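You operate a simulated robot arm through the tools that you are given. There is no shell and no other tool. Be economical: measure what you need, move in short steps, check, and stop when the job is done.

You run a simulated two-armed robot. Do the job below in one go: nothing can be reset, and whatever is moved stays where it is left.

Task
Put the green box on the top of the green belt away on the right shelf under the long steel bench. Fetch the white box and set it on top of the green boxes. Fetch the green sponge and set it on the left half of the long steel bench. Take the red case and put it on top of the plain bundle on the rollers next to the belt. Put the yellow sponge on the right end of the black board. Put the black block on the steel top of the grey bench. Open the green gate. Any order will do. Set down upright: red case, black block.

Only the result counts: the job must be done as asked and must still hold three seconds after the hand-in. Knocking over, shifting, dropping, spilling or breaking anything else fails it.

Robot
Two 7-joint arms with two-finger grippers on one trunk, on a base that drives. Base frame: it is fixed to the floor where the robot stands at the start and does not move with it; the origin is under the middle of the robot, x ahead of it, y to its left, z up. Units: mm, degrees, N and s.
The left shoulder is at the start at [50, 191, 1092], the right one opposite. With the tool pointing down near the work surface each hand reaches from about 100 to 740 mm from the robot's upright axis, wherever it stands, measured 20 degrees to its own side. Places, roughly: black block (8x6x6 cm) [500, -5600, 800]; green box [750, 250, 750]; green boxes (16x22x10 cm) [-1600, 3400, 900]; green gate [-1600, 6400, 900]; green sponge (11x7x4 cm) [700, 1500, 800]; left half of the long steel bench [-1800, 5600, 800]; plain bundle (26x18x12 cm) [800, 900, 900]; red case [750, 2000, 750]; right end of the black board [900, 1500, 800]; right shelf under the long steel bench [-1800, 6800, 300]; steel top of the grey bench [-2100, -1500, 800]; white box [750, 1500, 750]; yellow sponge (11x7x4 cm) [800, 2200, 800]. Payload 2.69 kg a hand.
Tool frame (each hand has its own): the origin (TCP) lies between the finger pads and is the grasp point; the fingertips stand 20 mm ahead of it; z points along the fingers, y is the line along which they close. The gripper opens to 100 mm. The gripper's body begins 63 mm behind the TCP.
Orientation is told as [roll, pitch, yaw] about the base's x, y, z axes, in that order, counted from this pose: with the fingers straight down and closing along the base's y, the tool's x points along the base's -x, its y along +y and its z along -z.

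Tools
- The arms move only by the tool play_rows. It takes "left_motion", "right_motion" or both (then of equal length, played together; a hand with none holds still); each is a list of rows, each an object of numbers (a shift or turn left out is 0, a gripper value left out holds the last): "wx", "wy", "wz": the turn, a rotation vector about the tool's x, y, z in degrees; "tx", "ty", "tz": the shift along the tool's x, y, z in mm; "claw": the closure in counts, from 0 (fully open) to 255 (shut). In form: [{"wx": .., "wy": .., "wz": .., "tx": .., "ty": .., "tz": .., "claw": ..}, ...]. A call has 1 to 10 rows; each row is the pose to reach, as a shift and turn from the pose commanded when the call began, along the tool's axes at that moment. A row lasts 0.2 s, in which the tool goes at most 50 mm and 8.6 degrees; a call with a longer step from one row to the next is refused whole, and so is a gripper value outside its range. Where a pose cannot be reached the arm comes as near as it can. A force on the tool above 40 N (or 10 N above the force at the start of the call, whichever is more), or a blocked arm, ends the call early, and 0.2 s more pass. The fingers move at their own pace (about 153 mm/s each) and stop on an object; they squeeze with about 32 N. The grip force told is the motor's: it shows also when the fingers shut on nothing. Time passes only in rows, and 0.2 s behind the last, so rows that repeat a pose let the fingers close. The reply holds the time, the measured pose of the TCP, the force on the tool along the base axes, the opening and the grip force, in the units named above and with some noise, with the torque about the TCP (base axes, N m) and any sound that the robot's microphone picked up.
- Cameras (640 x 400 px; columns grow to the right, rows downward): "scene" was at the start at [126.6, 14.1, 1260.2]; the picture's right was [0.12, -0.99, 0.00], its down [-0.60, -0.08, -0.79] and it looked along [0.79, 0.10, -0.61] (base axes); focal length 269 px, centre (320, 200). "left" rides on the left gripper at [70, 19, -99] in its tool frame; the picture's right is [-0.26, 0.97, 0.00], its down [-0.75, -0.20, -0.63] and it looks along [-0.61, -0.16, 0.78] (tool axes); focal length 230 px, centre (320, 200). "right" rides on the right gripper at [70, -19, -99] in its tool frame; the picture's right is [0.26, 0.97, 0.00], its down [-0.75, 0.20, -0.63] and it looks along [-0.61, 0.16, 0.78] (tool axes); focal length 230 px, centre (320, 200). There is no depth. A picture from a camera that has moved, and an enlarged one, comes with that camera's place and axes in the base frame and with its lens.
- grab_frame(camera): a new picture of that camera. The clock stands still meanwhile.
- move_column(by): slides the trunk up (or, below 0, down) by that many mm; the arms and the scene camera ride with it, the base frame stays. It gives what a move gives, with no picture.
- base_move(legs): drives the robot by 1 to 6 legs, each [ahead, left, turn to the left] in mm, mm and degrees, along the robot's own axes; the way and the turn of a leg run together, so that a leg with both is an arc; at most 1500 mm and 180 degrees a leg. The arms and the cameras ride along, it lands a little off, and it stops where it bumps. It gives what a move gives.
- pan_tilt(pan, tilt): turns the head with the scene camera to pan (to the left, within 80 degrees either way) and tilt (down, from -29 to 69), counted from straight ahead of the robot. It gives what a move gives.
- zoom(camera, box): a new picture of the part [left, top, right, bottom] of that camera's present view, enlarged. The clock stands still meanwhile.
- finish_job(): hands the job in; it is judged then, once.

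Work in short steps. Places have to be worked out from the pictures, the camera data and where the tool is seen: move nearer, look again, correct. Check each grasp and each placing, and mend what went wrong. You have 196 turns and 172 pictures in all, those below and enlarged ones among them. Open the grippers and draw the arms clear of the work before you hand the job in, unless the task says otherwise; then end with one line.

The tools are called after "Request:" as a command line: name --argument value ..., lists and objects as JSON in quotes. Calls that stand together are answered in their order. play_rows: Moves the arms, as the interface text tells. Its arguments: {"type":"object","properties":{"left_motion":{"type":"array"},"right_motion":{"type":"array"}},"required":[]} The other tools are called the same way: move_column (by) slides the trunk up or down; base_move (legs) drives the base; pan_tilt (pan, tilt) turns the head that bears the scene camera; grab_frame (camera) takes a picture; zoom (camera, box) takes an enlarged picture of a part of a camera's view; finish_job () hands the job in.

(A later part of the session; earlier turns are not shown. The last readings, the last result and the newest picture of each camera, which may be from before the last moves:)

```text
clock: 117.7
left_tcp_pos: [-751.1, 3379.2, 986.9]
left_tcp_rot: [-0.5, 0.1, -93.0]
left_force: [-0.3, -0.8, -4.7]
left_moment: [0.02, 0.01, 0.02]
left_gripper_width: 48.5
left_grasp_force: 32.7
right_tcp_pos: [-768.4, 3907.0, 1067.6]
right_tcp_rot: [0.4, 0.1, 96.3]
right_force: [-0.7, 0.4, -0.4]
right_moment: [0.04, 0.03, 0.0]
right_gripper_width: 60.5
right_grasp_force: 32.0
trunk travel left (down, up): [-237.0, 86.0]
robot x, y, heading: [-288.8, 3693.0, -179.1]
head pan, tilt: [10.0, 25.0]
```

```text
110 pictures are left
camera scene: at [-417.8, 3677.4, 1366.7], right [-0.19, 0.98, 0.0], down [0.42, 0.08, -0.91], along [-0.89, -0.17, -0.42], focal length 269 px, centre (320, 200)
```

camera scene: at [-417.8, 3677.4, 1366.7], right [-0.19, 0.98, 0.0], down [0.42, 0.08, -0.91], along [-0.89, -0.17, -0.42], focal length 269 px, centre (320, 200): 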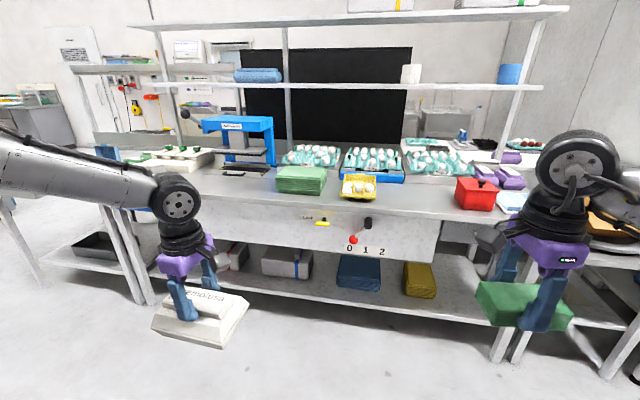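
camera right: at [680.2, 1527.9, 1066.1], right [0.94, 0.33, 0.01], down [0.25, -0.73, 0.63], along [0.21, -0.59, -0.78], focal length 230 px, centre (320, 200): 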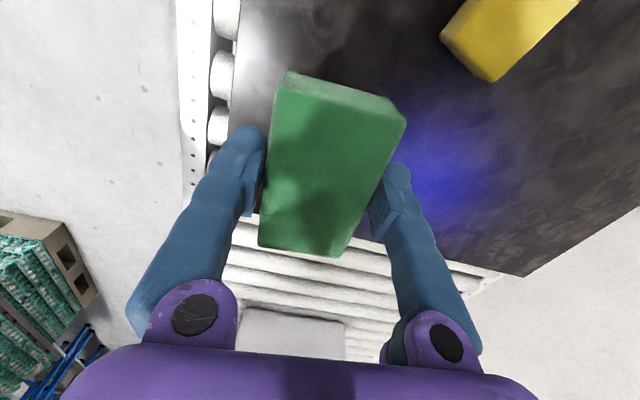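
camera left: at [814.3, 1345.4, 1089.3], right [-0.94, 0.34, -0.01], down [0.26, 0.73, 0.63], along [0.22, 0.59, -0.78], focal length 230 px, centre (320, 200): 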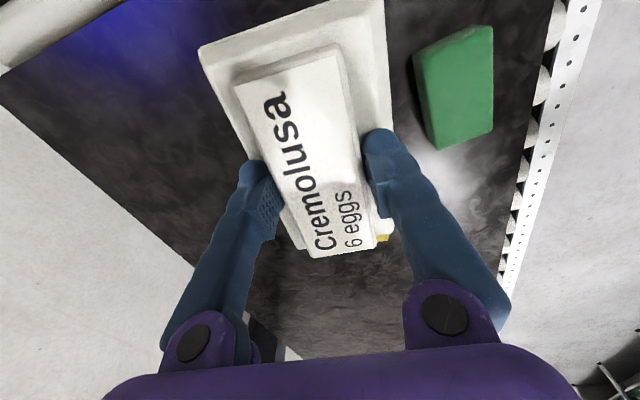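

Stack ≈ (−1618,3353). Raise trunk 60 and approach to ~260 mm short for a better measurement.

Request:
move_column --by 60

Request:
base_move --legs '[[590, 20, 0]]'

Request:
pan_tilt --pan 15 --tilt 35

Request:
grab_frame --camera "scene"

Request:
grab_frame --camera "left"

```text
clock: 118.7
left_tcp_pos: [-752.3, 3378.5, 1046.2]
left_tcp_rot: [-0.5, 0.0, -92.9]
left_force: [-0.7, -0.3, -4.8]
left_moment: [0.03, -0.01, 0.05]
left_gripper_width: 48.9
left_grasp_force: 31.7
right_tcp_pos: [-768.0, 3907.2, 1127.5]
right_tcp_rot: [0.3, 0.1, 96.4]
right_force: [0.0, 0.4, -0.4]
right_moment: [0.0, -0.02, 0.0]
right_gripper_width: 60.5
right_grasp_force: 31.8
trunk travel left (down, up): [-297.0, 26.0]
robot x, y, heading: [-284.8, 3696.9, -179.5]
head pan, tilt: [10.0, 25.0]
```

```text
clock: 122.1
left_tcp_pos: [-1351.0, 3350.4, 1047.4]
left_tcp_rot: [-0.5, 0.1, -92.8]
left_force: [0.4, -0.1, -4.1]
left_moment: [0.0, -0.01, 0.0]
left_gripper_width: 48.8
left_grasp_force: 31.1
right_tcp_pos: [-1367.0, 3877.8, 1127.7]
right_tcp_rot: [0.4, 0.2, 96.4]
right_force: [-0.1, 0.0, -0.9]
right_moment: [0.0, 0.01, 0.02]
right_gripper_width: 60.6
right_grasp_force: 32.1
trunk travel left (down, up): [-297.0, 26.0]
robot x, y, heading: [-886.7, 3658.9, -179.2]
head pan, tilt: [10.0, 25.0]
```

```text
clock: 122.8
left_tcp_pos: [-1349.6, 3350.0, 1046.3]
left_tcp_rot: [-0.4, 0.1, -92.8]
left_force: [-0.1, 0.3, -4.2]
left_moment: [0.01, 0.01, 0.0]
left_gripper_width: 48.6
left_grasp_force: 32.0
right_tcp_pos: [-1368.4, 3877.3, 1128.0]
right_tcp_rot: [0.4, 0.1, 96.4]
right_force: [0.2, -0.5, -0.2]
right_moment: [0.03, -0.06, -0.02]
right_gripper_width: 60.5
right_grasp_force: 31.8
trunk travel left (down, up): [-297.0, 26.0]
robot x, y, heading: [-887.7, 3667.9, -179.0]
head pan, tilt: [15.0, 35.0]
```

```text
109 pictures are left
camera scene: at [-1011.5, 3642.9, 1411.0], right [-0.27, 0.96, 0.0], down [0.55, 0.16, -0.82], along [-0.79, -0.22, -0.57], focal length 269 px, centre (320, 200)
```

scene: 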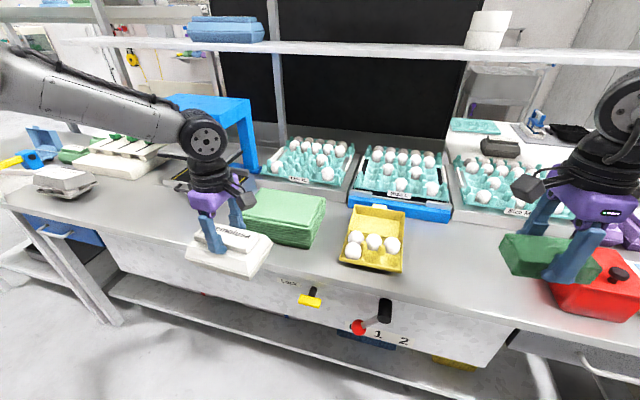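

```text
108 pictures are left
camera left: at [-1328.4, 3418.7, 1148.0], right [0.95, -0.3, -0.01], down [-0.23, -0.74, 0.63], along [-0.2, -0.6, -0.78], focal length 230 px, centre (320, 200)
```

left: 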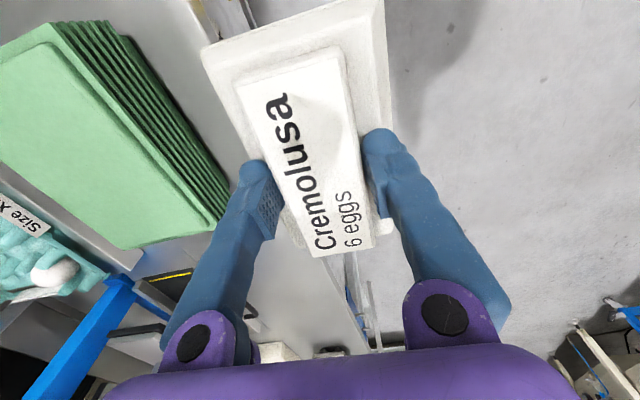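

Zoom on the stack for triangulation.

Request:
zoom --camera "scene" --box '[180, 160, 360, 290]'

```text
3.08 times, centred on (270, 225) of scene
camera zoom: at [-1011.5, 3642.9, 1411.0], right [-0.27, 0.96, 0.0], down [0.55, 0.16, -0.82], along [-0.79, -0.22, -0.57], focal length 827 px, centre (474, 123)
```

zoom: 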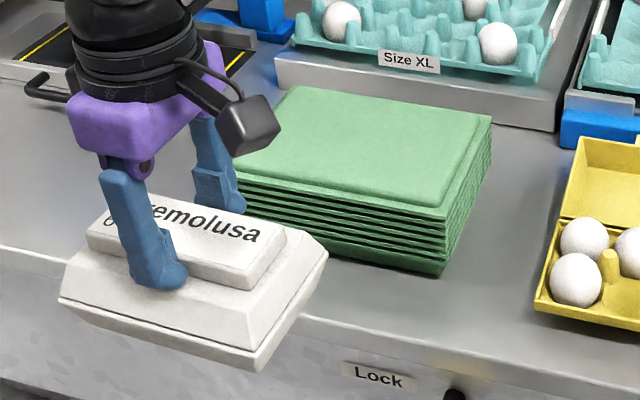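

Stack top z≈938, centre ≈ (−1600,3366). Extend the left arm 70 mm and drive 180 ahead, so the white box hovers over the stack.

Request:
play_rows --left_motion '[{"ty": -35, "tx": 5}, {"ty": -71, "tx": 10}, {"ty": -71, "tx": 10}]'

Request:
base_move --legs '[[180, 0, 0]]'

Request:
grab_frame --camera "scene"

Request:
grab_frame --camera "left"

```text
clock: 123.6
left_tcp_pos: [-1418.4, 3360.8, 1047.4]
left_tcp_rot: [-0.4, 0.1, -92.8]
left_force: [0.5, -0.8, -3.9]
left_moment: [0.02, 0.0, -0.01]
left_gripper_width: 48.6
left_grasp_force: 31.9
right_tcp_pos: [-1368.6, 3878.7, 1127.4]
right_tcp_rot: [0.4, 0.1, 96.5]
right_force: [-0.4, 0.1, -0.7]
right_moment: [0.02, 0.02, 0.0]
right_gripper_width: 60.2
right_grasp_force: 31.7
trunk travel left (down, up): [-297.0, 26.0]
robot x, y, heading: [-887.3, 3660.7, -179.2]
head pan, tilt: [15.0, 35.0]
```

```text
clock: 125.1
left_tcp_pos: [-1596.4, 3356.4, 1047.5]
left_tcp_rot: [-0.5, 0.1, -92.6]
left_force: [0.7, 0.7, -4.2]
left_moment: [0.04, -0.01, 0.02]
left_gripper_width: 48.4
left_grasp_force: 32.1
right_tcp_pos: [-1547.4, 3873.0, 1128.0]
right_tcp_rot: [0.3, 0.1, 96.6]
right_force: [0.4, -0.3, -0.6]
right_moment: [0.01, -0.01, -0.02]
right_gripper_width: 60.5
right_grasp_force: 32.2
trunk travel left (down, up): [-297.0, 26.0]
robot x, y, heading: [-1064.5, 3660.8, -178.7]
head pan, tilt: [15.0, 35.0]
```

```text
106 pictures are left
camera scene: at [-1190.6, 3639.4, 1410.9], right [-0.28, 0.96, 0.0], down [0.55, 0.16, -0.82], along [-0.79, -0.23, -0.57], focal length 269 px, centre (320, 200)
```

scene: 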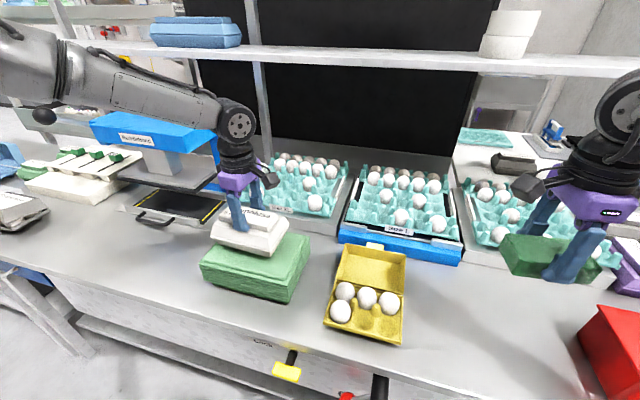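

```text
105 pictures are left
camera left: at [-1575.2, 3425.6, 1148.0], right [0.95, -0.3, -0.01], down [-0.23, -0.74, 0.63], along [-0.2, -0.6, -0.78], focal length 230 px, centre (320, 200)
```

left: 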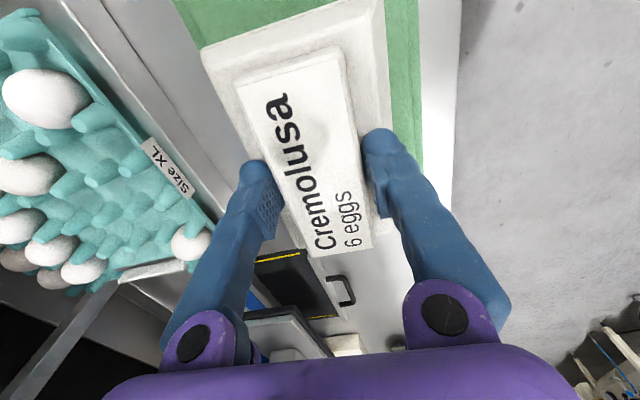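

White is aligned over the stack. Lower by trunk 34, then check force.

Request:
move_column --by -34

Request:
zoom --camera "scene" --box '[160, 160, 340, 310]'

```text
clock: 125.6
left_tcp_pos: [-1596.8, 3357.5, 1033.3]
left_tcp_rot: [-1.0, 0.1, -92.3]
left_force: [9.9, -0.8, 17.0]
left_moment: [-0.2, -0.43, 0.27]
left_gripper_width: 48.6
left_grasp_force: 31.9
right_tcp_pos: [-1545.5, 3872.6, 1105.9]
right_tcp_rot: [0.3, 0.1, 96.8]
right_force: [0.3, 0.9, -0.5]
right_moment: [-0.05, -0.04, 0.02]
right_gripper_width: 60.6
right_grasp_force: 32.0
trunk travel left (down, up): [-274.0, 49.0]
robot x, y, heading: [-1066.9, 3661.6, -178.8]
head pan, tilt: [15.0, 35.0]
stopped: the force on the tool passed its limit at 55 N (the readings are from after the stop); the commanded pose is now the measured one
```

```text
2.67 times, centred on (250, 235) of scene
camera zoom: at [-1188.0, 3640.0, 1388.0], right [-0.28, 0.96, 0.0], down [0.55, 0.16, -0.82], along [-0.79, -0.23, -0.57], focal length 717 px, centre (507, 107)
```

zoom: 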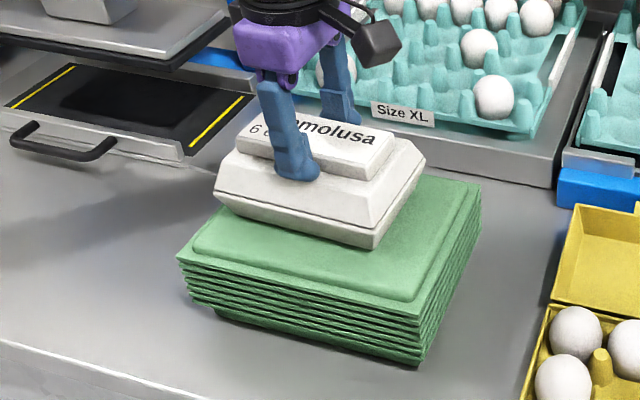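

Contact came at TCP z 1033; the carton rests on the stack within its edges. Release and raise.

Request:
play_rows --left_motion '[{"tz": -3}, {"tz": -3, "claw": 0}, {"tz": -3, "claw": 0}, {"tz": -3, "claw": 0}, {"tz": -40, "claw": 0}, {"tz": -80, "claw": 0}, {"tz": -120, "claw": 0}]'

Request:
zoom --camera "scene" --box '[160, 160, 340, 310]'

Request:
grab_frame --camera "left"

```text
clock: 127.2
left_tcp_pos: [-1593.0, 3357.4, 1152.0]
left_tcp_rot: [-1.0, 0.0, -92.5]
left_force: [0.5, 0.4, 0.5]
left_moment: [0.02, -0.02, 0.03]
left_gripper_width: 100.1
left_grasp_force: 0.0
right_tcp_pos: [-1547.4, 3872.3, 1104.6]
right_tcp_rot: [0.4, 0.1, 96.7]
right_force: [0.8, -0.3, -1.1]
right_moment: [-0.02, 0.0, 0.0]
right_gripper_width: 60.3
right_grasp_force: 31.8
trunk travel left (down, up): [-274.0, 49.0]
robot x, y, heading: [-1063.0, 3663.6, -178.8]
head pan, tilt: [15.0, 35.0]
```

```text
2.67 times, centred on (250, 235) of scene
camera zoom: at [-1188.6, 3639.8, 1388.0], right [-0.28, 0.96, 0.0], down [0.55, 0.16, -0.82], along [-0.79, -0.23, -0.57], focal length 717 px, centre (507, 107)
```

zoom: 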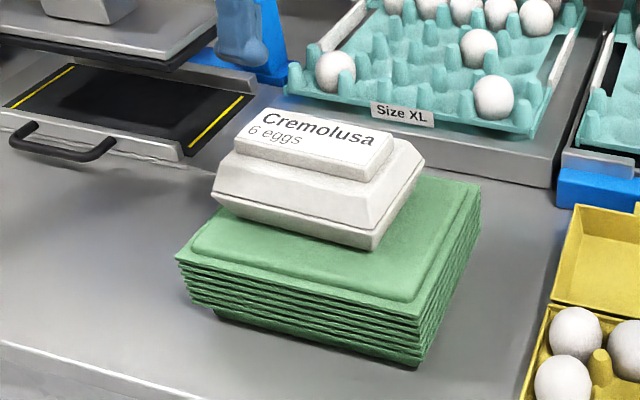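

```text
102 pictures are left
camera left: at [-1571.2, 3425.7, 1253.3], right [0.95, -0.3, -0.02], down [-0.22, -0.74, 0.63], along [-0.2, -0.6, -0.77], focal length 230 px, centre (320, 200)
```

left: 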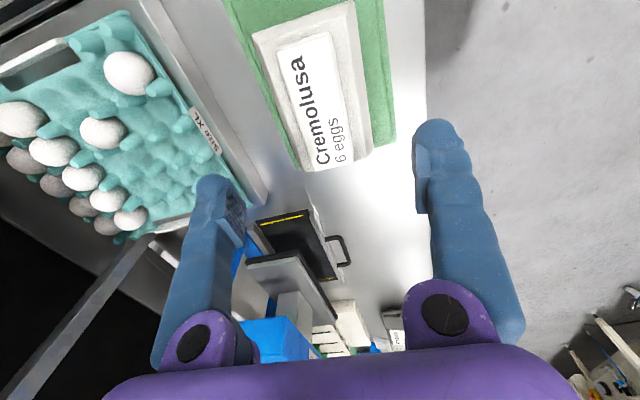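

White box is set. Back off and slide along to the long steel bench.

Request:
base_move --legs '[[-450, 0, 0], [0, -1500, 0], [0, -300, -1]]'

Request:
pan_tilt --pan -10 --tilt 28

Request:
grab_frame --camera "scene"

```text
clock: 145.8
left_tcp_pos: [-1179.7, 5186.2, 1150.8]
left_tcp_rot: [-1.0, 0.1, -93.1]
left_force: [-1.0, -0.5, -0.2]
left_moment: [0.0, -0.03, -0.02]
left_gripper_width: 100.0
left_grasp_force: 0.1
right_tcp_pos: [-1126.3, 5700.9, 1105.4]
right_tcp_rot: [0.4, 0.1, 96.1]
right_force: [0.8, -0.4, -1.3]
right_moment: [0.01, -0.01, 0.04]
right_gripper_width: 60.6
right_grasp_force: 32.0
trunk travel left (down, up): [-274.0, 49.0]
robot x, y, heading: [-647.1, 5488.0, -179.7]
head pan, tilt: [15.0, 35.0]
```

```text
clock: 146.7
left_tcp_pos: [-1178.4, 5186.2, 1151.9]
left_tcp_rot: [-1.0, 0.1, -93.1]
left_force: [0.4, 0.6, 0.6]
left_moment: [0.0, -0.01, 0.02]
left_gripper_width: 99.9
left_grasp_force: 0.1
right_tcp_pos: [-1126.6, 5701.0, 1104.5]
right_tcp_rot: [0.5, 0.1, 96.1]
right_force: [0.4, -0.1, -0.1]
right_moment: [-0.02, 0.01, 0.05]
right_gripper_width: 60.7
right_grasp_force: 32.1
trunk travel left (down, up): [-274.0, 49.0]
robot x, y, heading: [-647.0, 5485.2, -179.7]
head pan, tilt: [-10.0, 28.0]
```

```text
101 pictures are left
camera scene: at [-776.3, 5502.4, 1398.9], right [0.16, 0.99, 0.0], down [0.46, -0.08, -0.88], along [-0.87, 0.15, -0.47], focal length 269 px, centre (320, 200)
```

scene: 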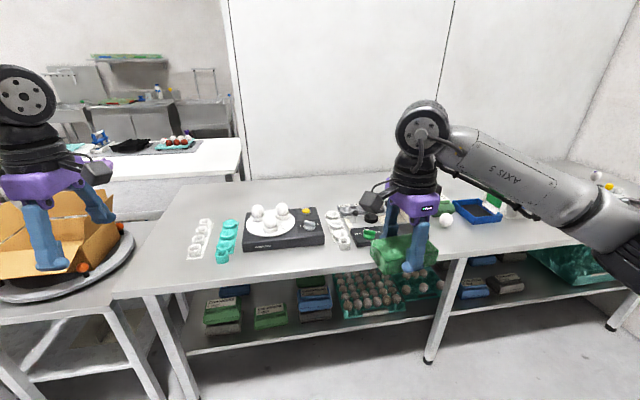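

I see the bench with its items; look at bench right part (gate and shelf) and zoom the left half.

Request:
zoom --camera "scene" --box '[110, 170, 430, 370]'

Request:
pan_tilt --pan -45 --tilt 25

Request:
grab_frame --camera "scene"

```text
2.00 times, centred on (270, 270) of scene
camera zoom: at [-776.3, 5502.4, 1398.9], right [0.16, 0.99, 0.0], down [0.46, -0.08, -0.88], along [-0.87, 0.15, -0.47], focal length 537 px, centre (420, 60)
```

zoom: 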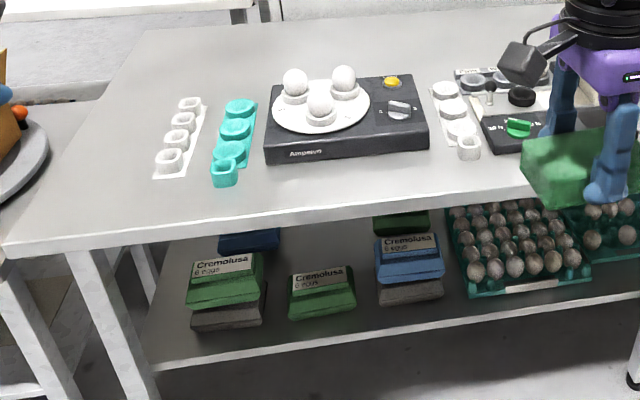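

```text
clock: 147.7
left_tcp_pos: [-1178.9, 5185.6, 1150.8]
left_tcp_rot: [-1.0, 0.2, -93.0]
left_force: [0.3, -0.3, -0.2]
left_moment: [0.02, -0.01, 0.01]
left_gripper_width: 100.0
left_grasp_force: 0.1
right_tcp_pos: [-1126.9, 5700.5, 1105.0]
right_tcp_rot: [0.4, 0.1, 96.1]
right_force: [0.2, 0.1, -1.1]
right_moment: [-0.02, -0.02, 0.02]
right_gripper_width: 60.5
right_grasp_force: 32.0
trunk travel left (down, up): [-274.0, 49.0]
robot x, y, heading: [-648.0, 5485.8, -179.5]
head pan, tilt: [-45.0, 25.0]
```

```text
99 pictures are left
camera scene: at [-752.1, 5552.0, 1403.7], right [0.7, 0.71, 0.0], down [0.3, -0.3, -0.91], along [-0.65, 0.63, -0.42], focal length 269 px, centre (320, 200)
```

scene: 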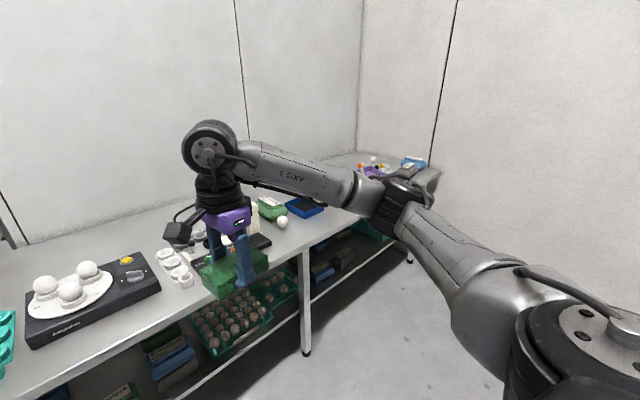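

Free spot: front-left corner of the bench around (−1430,5130), clear of the egg holders. Retract the left hand, move the base left 570 and ahead 150, then look with the right camera.

Request:
play_rows --left_motion '[{"ty": 40, "tz": -10}, {"ty": 80, "tz": -20}, {"ty": 120, "tz": -30}, {"ty": 160, "tz": -40}, {"ty": 200, "tz": -40}]'

Request:
base_move --legs '[[0, 570, -1], [150, 0, 0]]'

Request:
grab_frame --camera "right"

Request:
pan_tilt --pan -10 --tilt 35

Request:
grab_frame --camera "scene"

```text
clock: 148.9
left_tcp_pos: [-976.9, 5174.6, 1186.7]
left_tcp_rot: [-1.1, 0.1, -93.1]
left_force: [0.7, 0.0, -1.4]
left_moment: [-0.01, 0.02, -0.01]
left_gripper_width: 100.2
left_grasp_force: 0.0
right_tcp_pos: [-1125.6, 5700.8, 1105.2]
right_tcp_rot: [0.4, 0.1, 96.1]
right_force: [0.6, -0.3, 0.5]
right_moment: [0.05, 0.0, 0.01]
right_gripper_width: 60.8
right_grasp_force: 32.1
trunk travel left (down, up): [-274.0, 49.0]
robot x, y, heading: [-645.4, 5483.0, -179.4]
head pan, tilt: [-45.0, 25.0]
```

```text
clock: 155.3
left_tcp_pos: [-1127.6, 4609.7, 1187.0]
left_tcp_rot: [-1.0, 0.1, -93.4]
left_force: [0.4, -0.3, -0.2]
left_moment: [-0.02, 0.0, 0.02]
left_gripper_width: 99.9
left_grasp_force: 0.1
right_tcp_pos: [-1272.8, 5136.0, 1103.8]
right_tcp_rot: [0.2, 0.1, 95.7]
right_force: [-0.6, -0.4, -0.9]
right_moment: [-0.01, -0.02, -0.03]
right_gripper_width: 60.6
right_grasp_force: 31.7
trunk travel left (down, up): [-274.0, 49.0]
robot x, y, heading: [-793.3, 4917.5, -180.0]
head pan, tilt: [-45.0, 25.0]
```

```text
98 pictures are left
camera right: at [-1246.2, 5068.8, 1203.8], right [-0.94, -0.35, 0.01], down [-0.27, 0.73, 0.63], along [-0.23, 0.59, -0.78], focal length 230 px, centre (320, 200)
```

right: 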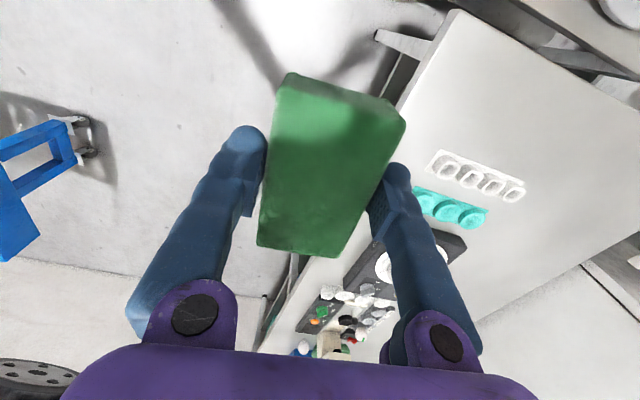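

```text
clock: 156.3
left_tcp_pos: [-1126.8, 4608.2, 1186.2]
left_tcp_rot: [-1.0, 0.1, -93.4]
left_force: [-0.2, -1.2, -0.4]
left_moment: [-0.01, -0.02, 0.04]
left_gripper_width: 99.8
left_grasp_force: 0.1
right_tcp_pos: [-1271.3, 5135.8, 1104.3]
right_tcp_rot: [0.3, 0.0, 95.7]
right_force: [-0.3, 0.6, -1.3]
right_moment: [-0.03, 0.02, 0.0]
right_gripper_width: 60.5
right_grasp_force: 32.1
trunk travel left (down, up): [-274.0, 49.0]
robot x, y, heading: [-795.8, 4914.2, -180.0]
head pan, tilt: [-10.0, 35.0]
```

```text
97 pictures are left
camera scene: at [-920.1, 4935.0, 1387.9], right [0.17, 0.99, 0.0], down [0.56, -0.1, -0.82], along [-0.81, 0.14, -0.57], focal length 269 px, centre (320, 200)
```

scene: 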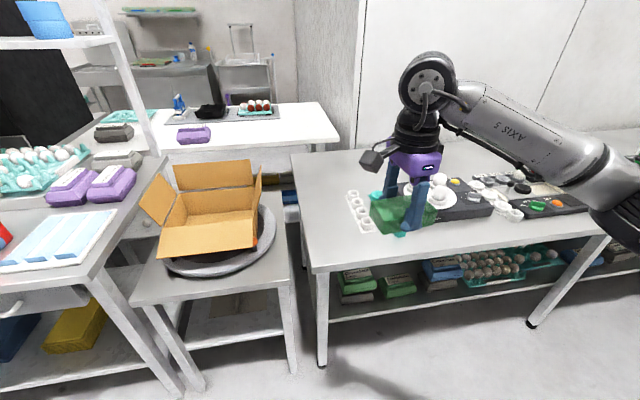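

Triangulated bench top z≈768, front edge x≈−1438, left edge y≈4994. Place the sponge at ≈(−1530,5110). Drive ahead 230, then lower with the arm.

Request:
base_move --legs '[[235, 20, 0]]'

Request:
play_rows --right_motion '[{"tz": 45}, {"tz": 90}, {"tz": 135}, {"tz": 180}, {"tz": 220}, {"tz": 240}]'

Request:
grab_frame --camera "right"

Request:
grab_frame --camera "scene"

```text
clock: 158.1
left_tcp_pos: [-1361.7, 4588.2, 1186.6]
left_tcp_rot: [-1.0, 0.1, -93.4]
left_force: [0.6, 0.3, 0.2]
left_moment: [0.01, 0.0, 0.02]
left_gripper_width: 99.9
left_grasp_force: 0.0
right_tcp_pos: [-1508.9, 5115.1, 1106.6]
right_tcp_rot: [0.4, 0.1, 95.9]
right_force: [-0.3, 0.5, -0.6]
right_moment: [-0.01, -0.07, 0.03]
right_gripper_width: 60.6
right_grasp_force: 31.9
trunk travel left (down, up): [-274.0, 49.0]
robot x, y, heading: [-1031.1, 4895.5, -179.5]
head pan, tilt: [-10.0, 35.0]
```

```text
clock: 159.5
left_tcp_pos: [-1361.8, 4587.6, 1186.6]
left_tcp_rot: [-1.0, 0.2, -93.3]
left_force: [-0.2, -0.1, 0.1]
left_moment: [0.0, 0.01, 0.0]
left_gripper_width: 100.1
left_grasp_force: 0.1
right_tcp_pos: [-1510.4, 5115.7, 863.9]
right_tcp_rot: [0.5, 0.1, 95.9]
right_force: [-0.3, -0.8, -0.7]
right_moment: [0.01, 0.0, 0.02]
right_gripper_width: 60.4
right_grasp_force: 32.0
trunk travel left (down, up): [-274.0, 49.0]
robot x, y, heading: [-1029.3, 4895.3, -179.9]
head pan, tilt: [-10.0, 35.0]
```

```text
96 pictures are left
camera right: at [-1482.9, 5048.5, 964.0], right [-0.93, -0.36, 0.01], down [-0.27, 0.73, 0.63], along [-0.23, 0.59, -0.78], focal length 230 px, centre (320, 200)
```

right: 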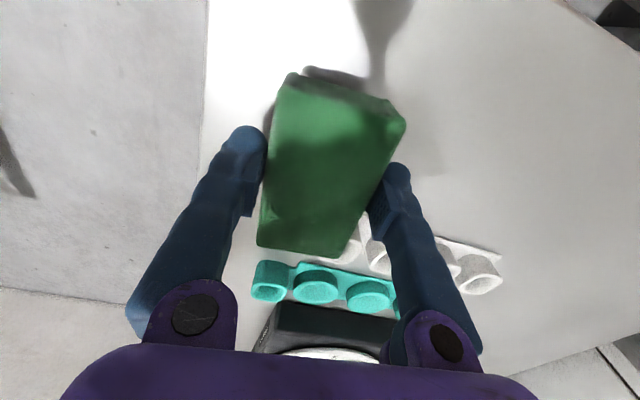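

```text
95 pictures are left
camera scene: at [-1156.2, 4914.4, 1387.9], right [0.17, 0.99, 0.0], down [0.57, -0.1, -0.82], along [-0.81, 0.14, -0.57], focal length 269 px, centre (320, 200)
```

scene: 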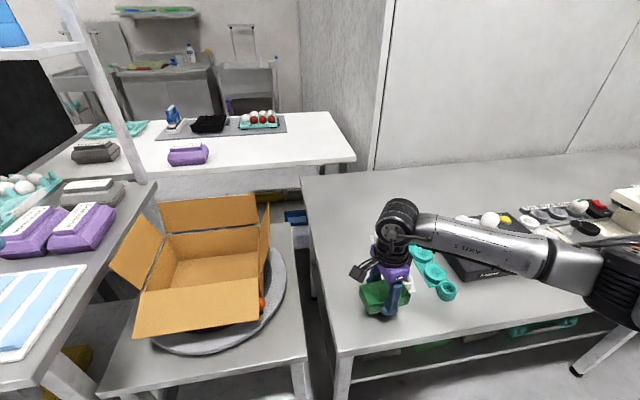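

Clear of the holders. Lower the last 67 mm softly, release and raise.

Request:
play_rows --right_motion '[{"tz": 35}, {"tz": 55}, {"tz": 62}, {"tz": 66}, {"tz": 66}]'

Request:
grab_frame --camera "right"

```text
clock: 160.2
left_tcp_pos: [-1360.4, 4587.6, 1187.5]
left_tcp_rot: [-1.1, 0.1, -93.4]
left_force: [-1.2, -0.1, 0.2]
left_moment: [-0.03, -0.02, 0.02]
left_gripper_width: 99.7
left_grasp_force: 0.2
right_tcp_pos: [-1515.2, 5113.2, 821.1]
right_tcp_rot: [1.1, 0.3, 95.7]
right_force: [10.9, 0.5, 27.6]
right_moment: [0.7, -0.92, -0.27]
right_gripper_width: 61.2
right_grasp_force: 31.9
trunk travel left (down, up): [-274.0, 49.0]
robot x, y, heading: [-1031.5, 4892.4, -179.7]
head pan, tilt: [-10.0, 35.0]
stopped in row 3 (right hand): the force on the tool passed its limit at 65 N (the readings are from after the stop); the commanded pose is now the measured one
```

```text
94 pictures are left
camera right: at [-1487.3, 5046.1, 919.7], right [-0.94, -0.35, 0.02], down [-0.26, 0.73, 0.63], along [-0.24, 0.58, -0.78], focal length 230 px, centre (320, 200)
```

right: 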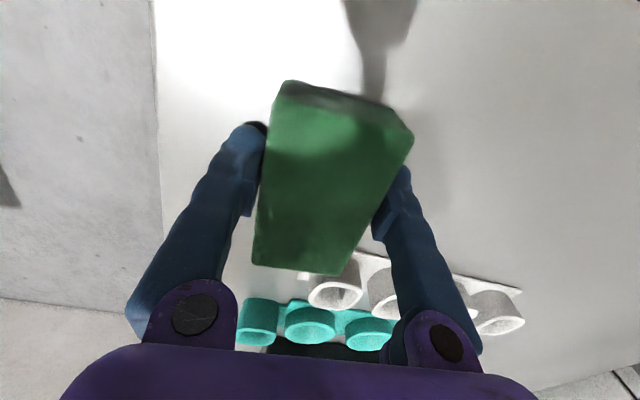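

Contact: bench is at ≈795. Release and rise.

Request:
play_rows --right_motion '[{"tz": -2}, {"tz": -2, "claw": 0}, {"tz": -2, "claw": 0}, {"tz": -2, "claw": 0}, {"tz": -45, "claw": 0}, {"tz": -90, "claw": 0}, {"tz": -135, "claw": 0}, {"tz": -180, "claw": 0}, {"tz": -225, "claw": 0}, {"tz": -260, "claw": 0}]'

Request:
grab_frame --camera "right"

```text
clock: 162.4
left_tcp_pos: [-1361.9, 4587.7, 1185.9]
left_tcp_rot: [-1.0, 0.1, -93.5]
left_force: [0.3, -0.4, 0.1]
left_moment: [0.04, -0.01, 0.02]
left_gripper_width: 99.8
left_grasp_force: 0.0
right_tcp_pos: [-1511.5, 5114.3, 1077.7]
right_tcp_rot: [0.9, 0.2, 95.9]
right_force: [0.6, 0.5, -0.4]
right_moment: [0.03, 0.01, -0.03]
right_gripper_width: 100.1
right_grasp_force: 0.1
trunk travel left (down, up): [-274.0, 49.0]
robot x, y, heading: [-1028.3, 4896.8, -179.8]
head pan, tilt: [-10.0, 35.0]
```

```text
93 pictures are left
camera right: at [-1482.8, 5047.9, 1177.1], right [-0.93, -0.35, 0.02], down [-0.27, 0.73, 0.63], along [-0.24, 0.58, -0.78], focal length 230 px, centre (320, 200)
```

right: 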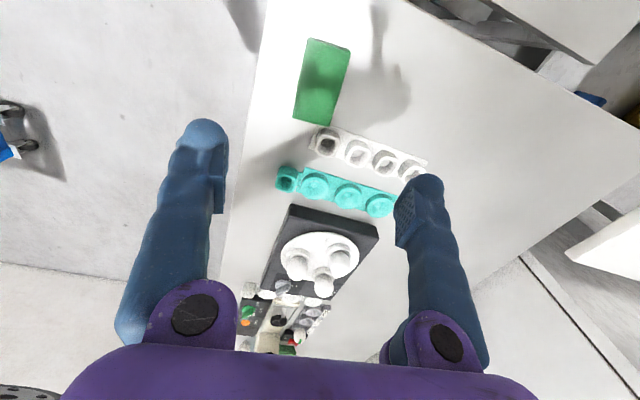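

Green sponge placed. Back off and go to the gate near y 6400.

Request:
base_move --legs '[[-330, 0, 0], [0, -1300, 0]]'

Request:
pan_tilt --pan -5 --tilt 30

Request:
grab_frame --camera "scene"

```text
clock: 175.7
left_tcp_pos: [-1028.9, 5878.9, 1186.5]
left_tcp_rot: [-1.1, 0.2, -93.7]
left_force: [0.6, 0.7, -0.4]
left_moment: [0.01, 0.0, 0.03]
left_gripper_width: 100.1
left_grasp_force: 0.2
right_tcp_pos: [-1174.3, 6406.5, 1076.4]
right_tcp_rot: [0.9, 0.3, 95.5]
right_force: [0.1, -0.1, 0.3]
right_moment: [-0.02, 0.01, -0.01]
right_gripper_width: 100.1
right_grasp_force: 0.1
trunk travel left (down, up): [-274.0, 49.0]
robot x, y, heading: [-698.6, 6182.1, 180.0]
head pan, tilt: [-10.0, 35.0]
```

```text
clock: 176.3
left_tcp_pos: [-1027.6, 5879.6, 1187.0]
left_tcp_rot: [-0.9, 0.1, -93.7]
left_force: [0.0, 0.4, 0.7]
left_moment: [-0.04, -0.02, 0.0]
left_gripper_width: 99.8
left_grasp_force: 0.1
right_tcp_pos: [-1173.7, 6407.0, 1076.2]
right_tcp_rot: [1.0, 0.2, 95.6]
right_force: [-0.2, 0.7, -0.4]
right_moment: [0.02, 0.05, -0.03]
right_gripper_width: 100.1
right_grasp_force: 0.0
trunk travel left (down, up): [-274.0, 49.0]
robot x, y, heading: [-693.7, 6184.9, 179.8]
head pan, tilt: [-5.0, 30.0]
```

```text
92 pictures are left
camera scene: at [-823.8, 6196.9, 1395.7], right [0.09, 1.0, 0.0], down [0.5, -0.04, -0.87], along [-0.86, 0.08, -0.5], focal length 269 px, centre (320, 200)
```

scene: 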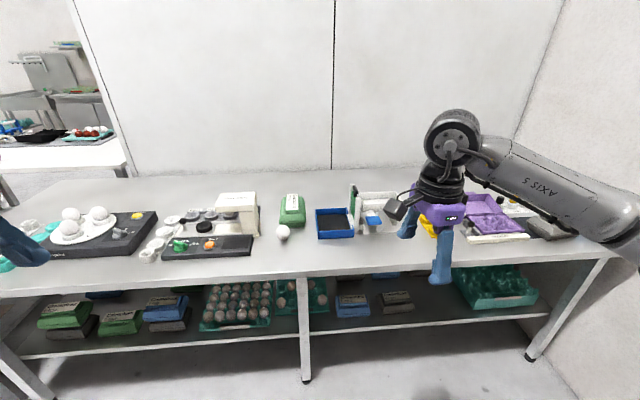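

Zoom on the gate area and the shelves.

Request:
zoom --camera "scene" --box '[260, 170, 420, 270]'

Request:
zoom --camera "scene" --box '[260, 230, 580, 400]'

Request:
grab_frame --camera "right"

```text
4.00 times, centred on (340, 220) of scene
camera zoom: at [-823.8, 6196.9, 1395.7], right [0.09, 1.0, 0.0], down [0.5, -0.04, -0.87], along [-0.86, 0.08, -0.5], focal length 1075 px, centre (240, 120)
```

zoom: 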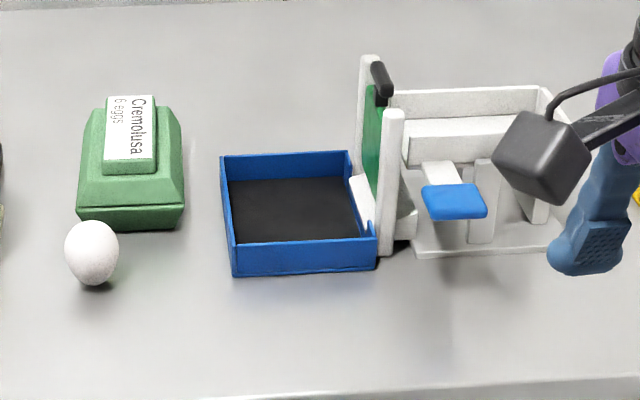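

```text
2.00 times, centred on (420, 315) of scene
camera zoom: at [-823.8, 6196.9, 1395.7], right [0.09, 1.0, 0.0], down [0.5, -0.04, -0.87], along [-0.86, 0.08, -0.5], focal length 537 px, centre (120, -30)
```

zoom: 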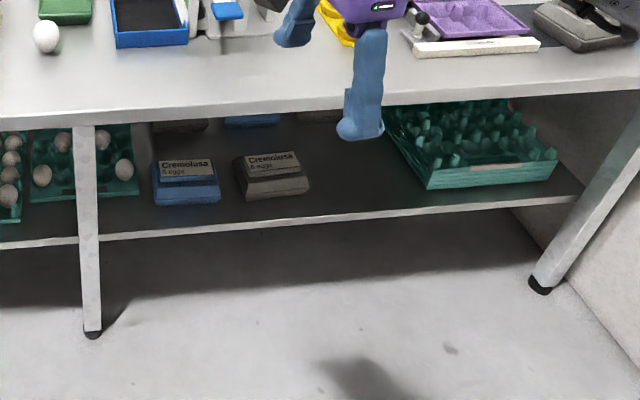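

```text
89 pictures are left
camera right: at [-1147.1, 6339.7, 1176.5], right [-0.94, -0.35, 0.02], down [-0.26, 0.73, 0.63], along [-0.23, 0.59, -0.78], focal length 230 px, centre (320, 200)
```

right: 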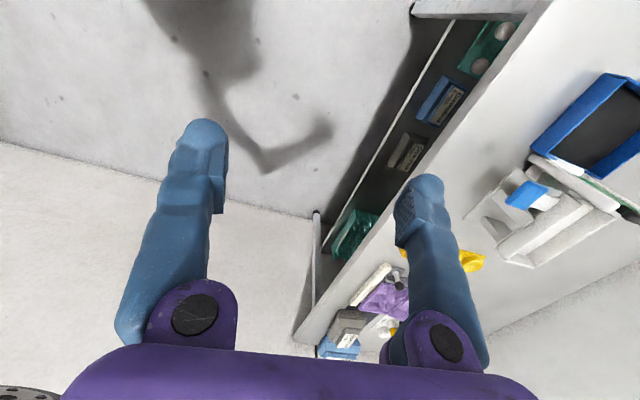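

The gate is a green sliding plate between white posts with a black bar handle on top ≈ (−1615,6391,962). Turn right hand so it closes along y, and drive ahead 330.

Request:
play_rows --right_motion '[{"wz": -8.5}, {"wz": -17}, {"wz": -25.5}, {"wz": -34}, {"wz": -42.5}, {"wz": -51}, {"wz": -59.5}, {"wz": -68}, {"wz": -76.5}, {"wz": -84.4}]'

Request:
base_move --legs '[[330, 10, 0]]'

Request:
grab_frame --camera "right"

Request:
grab_frame --camera "scene"

```text
clock: 178.5
left_tcp_pos: [-1029.3, 5878.9, 1186.7]
left_tcp_rot: [-1.0, 0.1, -93.7]
left_force: [0.5, -0.1, 0.0]
left_moment: [0.01, -0.01, 0.04]
left_gripper_width: 100.1
left_grasp_force: 0.0
right_tcp_pos: [-1174.0, 6406.4, 1076.2]
right_tcp_rot: [0.3, -0.9, -179.8]
right_force: [-0.6, -0.1, 0.2]
right_moment: [0.0, 0.01, 0.02]
right_gripper_width: 100.0
right_grasp_force: 0.1
trunk travel left (down, up): [-274.0, 49.0]
robot x, y, heading: [-696.9, 6183.0, 179.8]
head pan, tilt: [-5.0, 30.0]
```

```text
clock: 180.7
left_tcp_pos: [-1360.0, 5870.0, 1188.3]
left_tcp_rot: [-1.0, 0.0, -93.7]
left_force: [-0.1, -0.6, -0.8]
left_moment: [0.01, -0.02, 0.02]
left_gripper_width: 99.8
left_grasp_force: 0.0
right_tcp_pos: [-1504.9, 6397.7, 1076.8]
right_tcp_rot: [0.3, -0.9, 179.9]
right_force: [0.4, -0.1, -0.1]
right_moment: [0.01, -0.02, -0.03]
right_gripper_width: 99.8
right_grasp_force: 0.1
trunk travel left (down, up): [-274.0, 49.0]
robot x, y, heading: [-1021.9, 6175.9, 180.1]
head pan, tilt: [-5.0, 30.0]
```

```text
88 pictures are left
camera right: at [-1432.5, 6416.8, 1175.0], right [0.26, -0.97, 0.0], down [-0.74, -0.19, 0.64], along [-0.62, -0.17, -0.77], focal length 230 px, centre (320, 200)
```

right: 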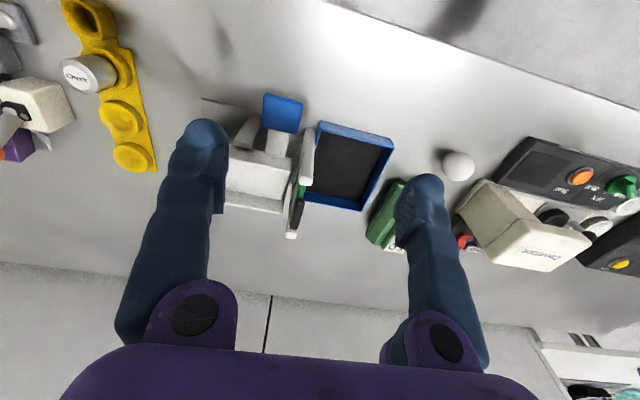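

```text
87 pictures are left
camera scene: at [-1154.5, 6187.6, 1395.7], right [0.09, 1.0, 0.0], down [0.5, -0.04, -0.87], along [-0.86, 0.08, -0.5], focal length 269 px, centre (320, 200)
```

scene: 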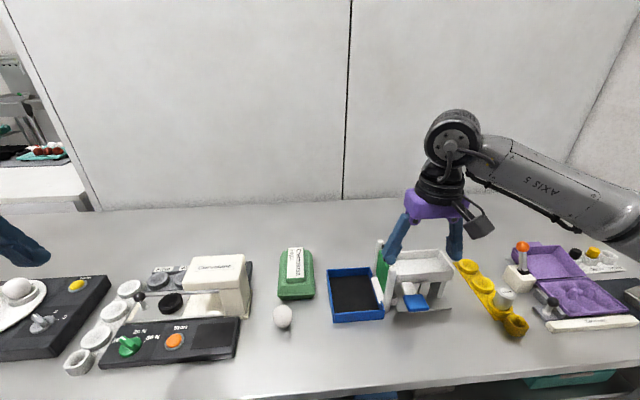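

Request:
zoom --camera "right" --box '[220, 80, 420, 250]'

Request:
zoom --camera "scene" --box '[320, 220, 480, 330]'

```text
2.35 times, centred on (320, 165) of right
camera zoom: at [-1432.5, 6416.8, 1175.0], right [0.26, -0.97, 0.0], down [-0.74, -0.19, 0.64], along [-0.62, -0.17, -0.77], focal length 541 px, centre (320, 282)
```

zoom: 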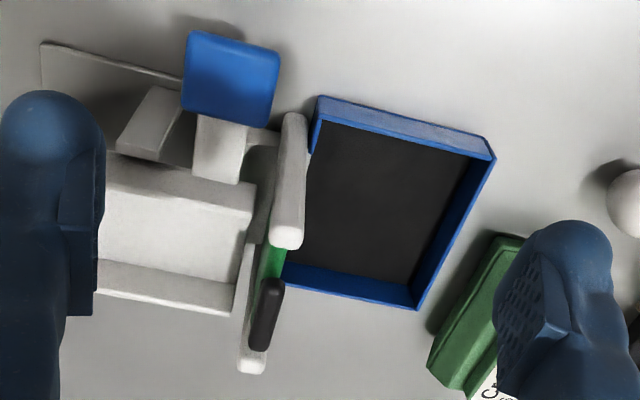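

```text
3.64 times, centred on (400, 275) of scene
camera zoom: at [-1154.5, 6187.6, 1395.7], right [0.09, 1.0, 0.0], down [0.5, -0.04, -0.87], along [-0.86, 0.08, -0.5], focal length 977 px, centre (29, -73)
```

zoom: 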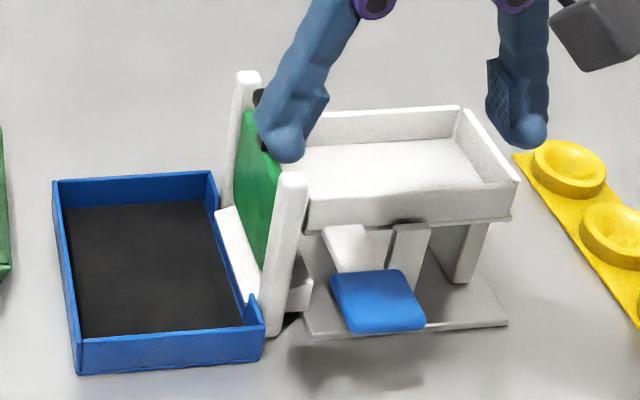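

Handle ≈ (−1626,6393,967), bar along x, about 15 mm thick. Partly close the right gripper, extend 50, drive 70, then check with camera.

Request:
play_rows --right_motion '[{"tx": -25, "ty": 2, "claw": 110}, {"tx": -50, "ty": 2, "claw": 110}, {"tx": -50, "ty": 2, "claw": 110}]'

Request:
base_move --legs '[[70, 0, 0]]'

Request:
grab_frame --camera "right"

```text
clock: 181.5
left_tcp_pos: [-1358.2, 5870.3, 1187.2]
left_tcp_rot: [-1.0, 0.0, -93.7]
left_force: [-0.3, 0.3, -0.6]
left_moment: [-0.03, 0.0, -0.02]
left_gripper_width: 100.2
left_grasp_force: 0.1
right_tcp_pos: [-1552.6, 6395.5, 1078.8]
right_tcp_rot: [0.4, -1.0, 179.9]
right_force: [0.5, 0.1, -0.5]
right_moment: [0.02, 0.0, -0.03]
right_gripper_width: 56.7
right_grasp_force: 0.1
trunk travel left (down, up): [-274.0, 49.0]
robot x, y, heading: [-1023.6, 6177.0, 180.0]
head pan, tilt: [-5.0, 30.0]
```

```text
clock: 182.5
left_tcp_pos: [-1429.1, 5871.2, 1187.0]
left_tcp_rot: [-1.0, 0.1, -93.8]
left_force: [0.0, 0.2, -0.2]
left_moment: [-0.02, -0.04, 0.02]
left_gripper_width: 99.7
left_grasp_force: 0.0
right_tcp_pos: [-1622.2, 6396.0, 1078.5]
right_tcp_rot: [0.4, -0.8, 179.8]
right_force: [0.1, -0.3, -0.5]
right_moment: [-0.03, -0.02, -0.02]
right_gripper_width: 56.9
right_grasp_force: 0.0
trunk travel left (down, up): [-274.0, 49.0]
robot x, y, heading: [-1094.1, 6175.6, 179.7]
head pan, tilt: [-5.0, 30.0]
```

```text
84 pictures are left
camera right: at [-1550.6, 6414.9, 1176.5], right [0.25, -0.97, 0.0], down [-0.74, -0.19, 0.64], along [-0.62, -0.16, -0.77], focal length 230 px, centre (320, 200)
```

right: 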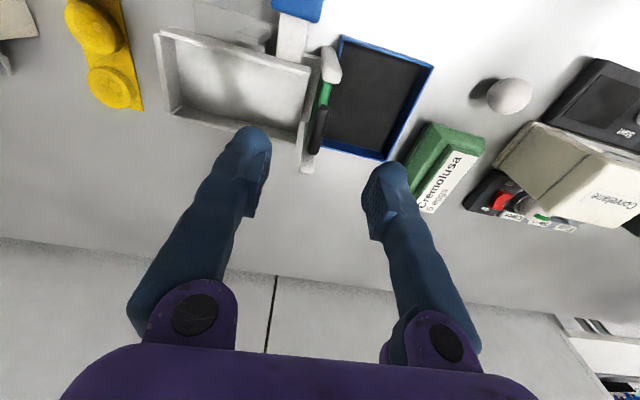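

Handle ≈ (−1640,6393, ~955). Lower the trunk ~88 and shift 16 further in, then look.

Request:
play_rows --right_motion '[{"tx": -16, "ty": 2}, {"tx": -16, "ty": 2}]'

Request:
move_column --by -85

Request:
grab_frame --camera "right"

Request:
zoom --camera "scene" --box '[320, 180, 480, 330]'

```text
clock: 183.1
left_tcp_pos: [-1428.2, 5870.5, 1188.6]
left_tcp_rot: [-1.1, 0.1, -93.8]
left_force: [0.2, -0.7, -0.6]
left_moment: [-0.01, -0.02, -0.02]
left_gripper_width: 100.2
left_grasp_force: 0.1
right_tcp_pos: [-1637.2, 6394.4, 1079.1]
right_tcp_rot: [0.4, -0.9, 179.7]
right_force: [-0.4, -0.2, -0.3]
right_moment: [0.01, 0.01, 0.03]
right_gripper_width: 56.7
right_grasp_force: 0.1
trunk travel left (down, up): [-274.0, 49.0]
robot x, y, heading: [-1095.6, 6176.5, 179.9]
head pan, tilt: [-5.0, 30.0]
```

```text
clock: 184.3
left_tcp_pos: [-1427.9, 5870.3, 1102.2]
left_tcp_rot: [-1.1, 0.0, -93.9]
left_force: [0.2, 0.8, -0.2]
left_moment: [-0.02, -0.01, 0.03]
left_gripper_width: 99.8
left_grasp_force: 0.0
right_tcp_pos: [-1637.1, 6393.8, 995.5]
right_tcp_rot: [0.3, -0.9, 179.8]
right_force: [0.4, 0.2, 0.1]
right_moment: [0.03, 0.0, 0.03]
right_gripper_width: 56.8
right_grasp_force: 0.1
trunk travel left (down, up): [-189.0, 134.0]
robot x, y, heading: [-1094.0, 6172.1, 179.7]
head pan, tilt: [-5.0, 30.0]
```

```text
83 pictures are left
camera right: at [-1565.9, 6412.6, 1092.3], right [0.25, -0.97, 0.0], down [-0.74, -0.19, 0.64], along [-0.62, -0.16, -0.77], focal length 230 px, centre (320, 200)
```

right: 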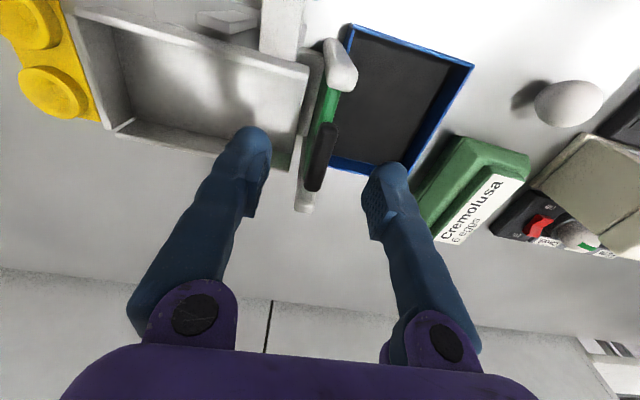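

```text
2.67 times, centred on (400, 255) of scene
camera zoom: at [-1222.8, 6188.0, 1310.8], right [0.09, 1.0, 0.0], down [0.5, -0.05, -0.87], along [-0.86, 0.08, -0.5], focal length 717 px, centre (107, 53)
```

zoom: 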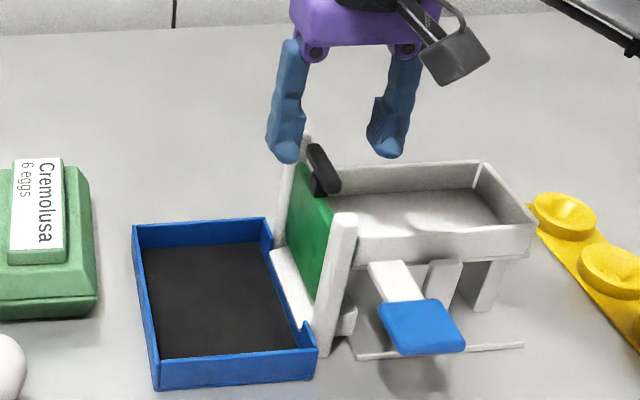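

Aligned: handle centre ≈ (−1638,6394,959). Lower 33 and close.

Request:
move_column --by -33

Request:
play_rows --right_motion '[{"claw": 255}, {"claw": 255}, {"claw": 255}, {"claw": 255}]'

Request:
zoom --camera "scene" --box '[320, 150, 480, 300]'

```text
clock: 185.1
left_tcp_pos: [-1427.8, 5869.9, 1069.1]
left_tcp_rot: [-1.1, 0.0, -93.9]
left_force: [0.4, -0.8, -0.7]
left_moment: [0.0, 0.03, -0.03]
left_gripper_width: 100.1
left_grasp_force: 0.1
right_tcp_pos: [-1637.3, 6394.4, 961.4]
right_tcp_rot: [0.4, -1.0, 179.8]
right_force: [-0.8, 0.1, 0.4]
right_moment: [0.0, -0.01, 0.02]
right_gripper_width: 57.2
right_grasp_force: 0.1
trunk travel left (down, up): [-156.0, 167.0]
robot x, y, heading: [-1097.1, 6172.3, 179.8]
head pan, tilt: [-5.0, 30.0]
```

```text
clock: 186.1
left_tcp_pos: [-1427.6, 5870.0, 1068.9]
left_tcp_rot: [-1.2, 0.1, -93.8]
left_force: [0.1, 0.7, -0.5]
left_moment: [0.01, -0.01, 0.0]
left_gripper_width: 99.9
left_grasp_force: 0.0
right_tcp_pos: [-1637.9, 6391.8, 961.3]
right_tcp_rot: [0.4, -0.8, 179.9]
right_force: [-1.0, -9.7, -1.0]
right_moment: [-0.14, -0.02, 0.04]
right_gripper_width: 11.8
right_grasp_force: 38.7
trunk travel left (down, up): [-156.0, 167.0]
robot x, y, heading: [-1091.1, 6176.1, 179.7]
head pan, tilt: [-5.0, 30.0]
```

```text
2.67 times, centred on (400, 225) of scene
camera zoom: at [-1223.1, 6187.0, 1277.7], right [0.09, 1.0, 0.0], down [0.5, -0.04, -0.87], along [-0.86, 0.08, -0.5], focal length 717 px, centre (107, 133)
```

zoom: 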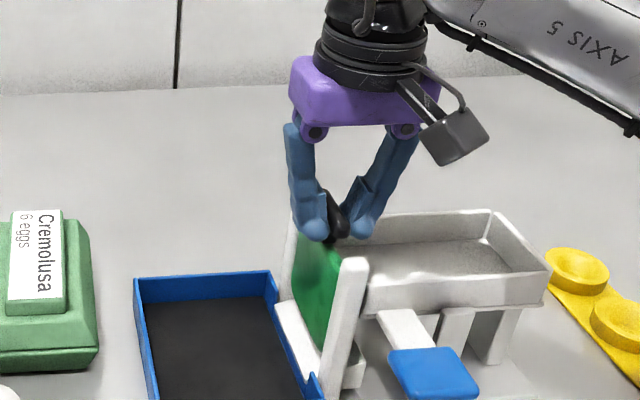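

Handle gripped. Try lifting gently 40 mm.

Request:
play_rows --right_motion '[{"tz": -8}, {"tz": -16}, {"tz": -24}, {"tz": -32}, {"tz": -40}]'

Request:
zoom --camera "scene" --box '[320, 150, 480, 300]'

```text
clock: 187.3
left_tcp_pos: [-1429.3, 5868.2, 1069.5]
left_tcp_rot: [-1.0, 0.0, -93.8]
left_force: [-0.6, -0.1, -1.2]
left_moment: [0.02, 0.0, -0.02]
left_gripper_width: 99.7
left_grasp_force: 0.1
right_tcp_pos: [-1637.3, 6392.5, 1000.7]
right_tcp_rot: [0.3, -0.8, 179.8]
right_force: [-6.2, -12.3, -0.4]
right_moment: [-0.14, -0.11, 0.13]
right_gripper_width: 11.7
right_grasp_force: 38.8
trunk travel left (down, up): [-156.0, 167.0]
robot x, y, heading: [-1096.1, 6177.7, 179.8]
head pan, tilt: [-5.0, 30.0]
```

```text
2.67 times, centred on (400, 225) of scene
camera zoom: at [-1223.8, 6186.6, 1277.6], right [0.09, 1.0, 0.0], down [0.5, -0.04, -0.87], along [-0.86, 0.08, -0.5], focal length 717 px, centre (107, 133)
```

zoom: 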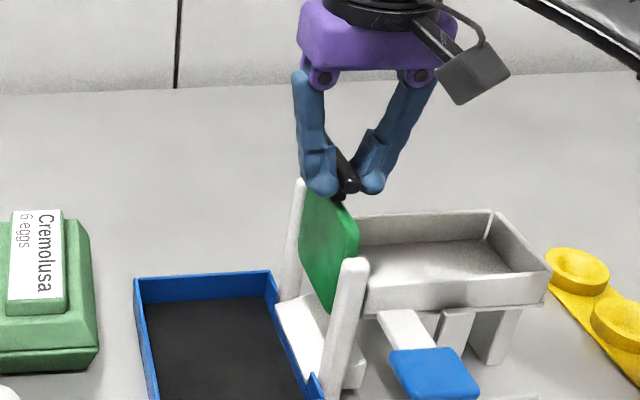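

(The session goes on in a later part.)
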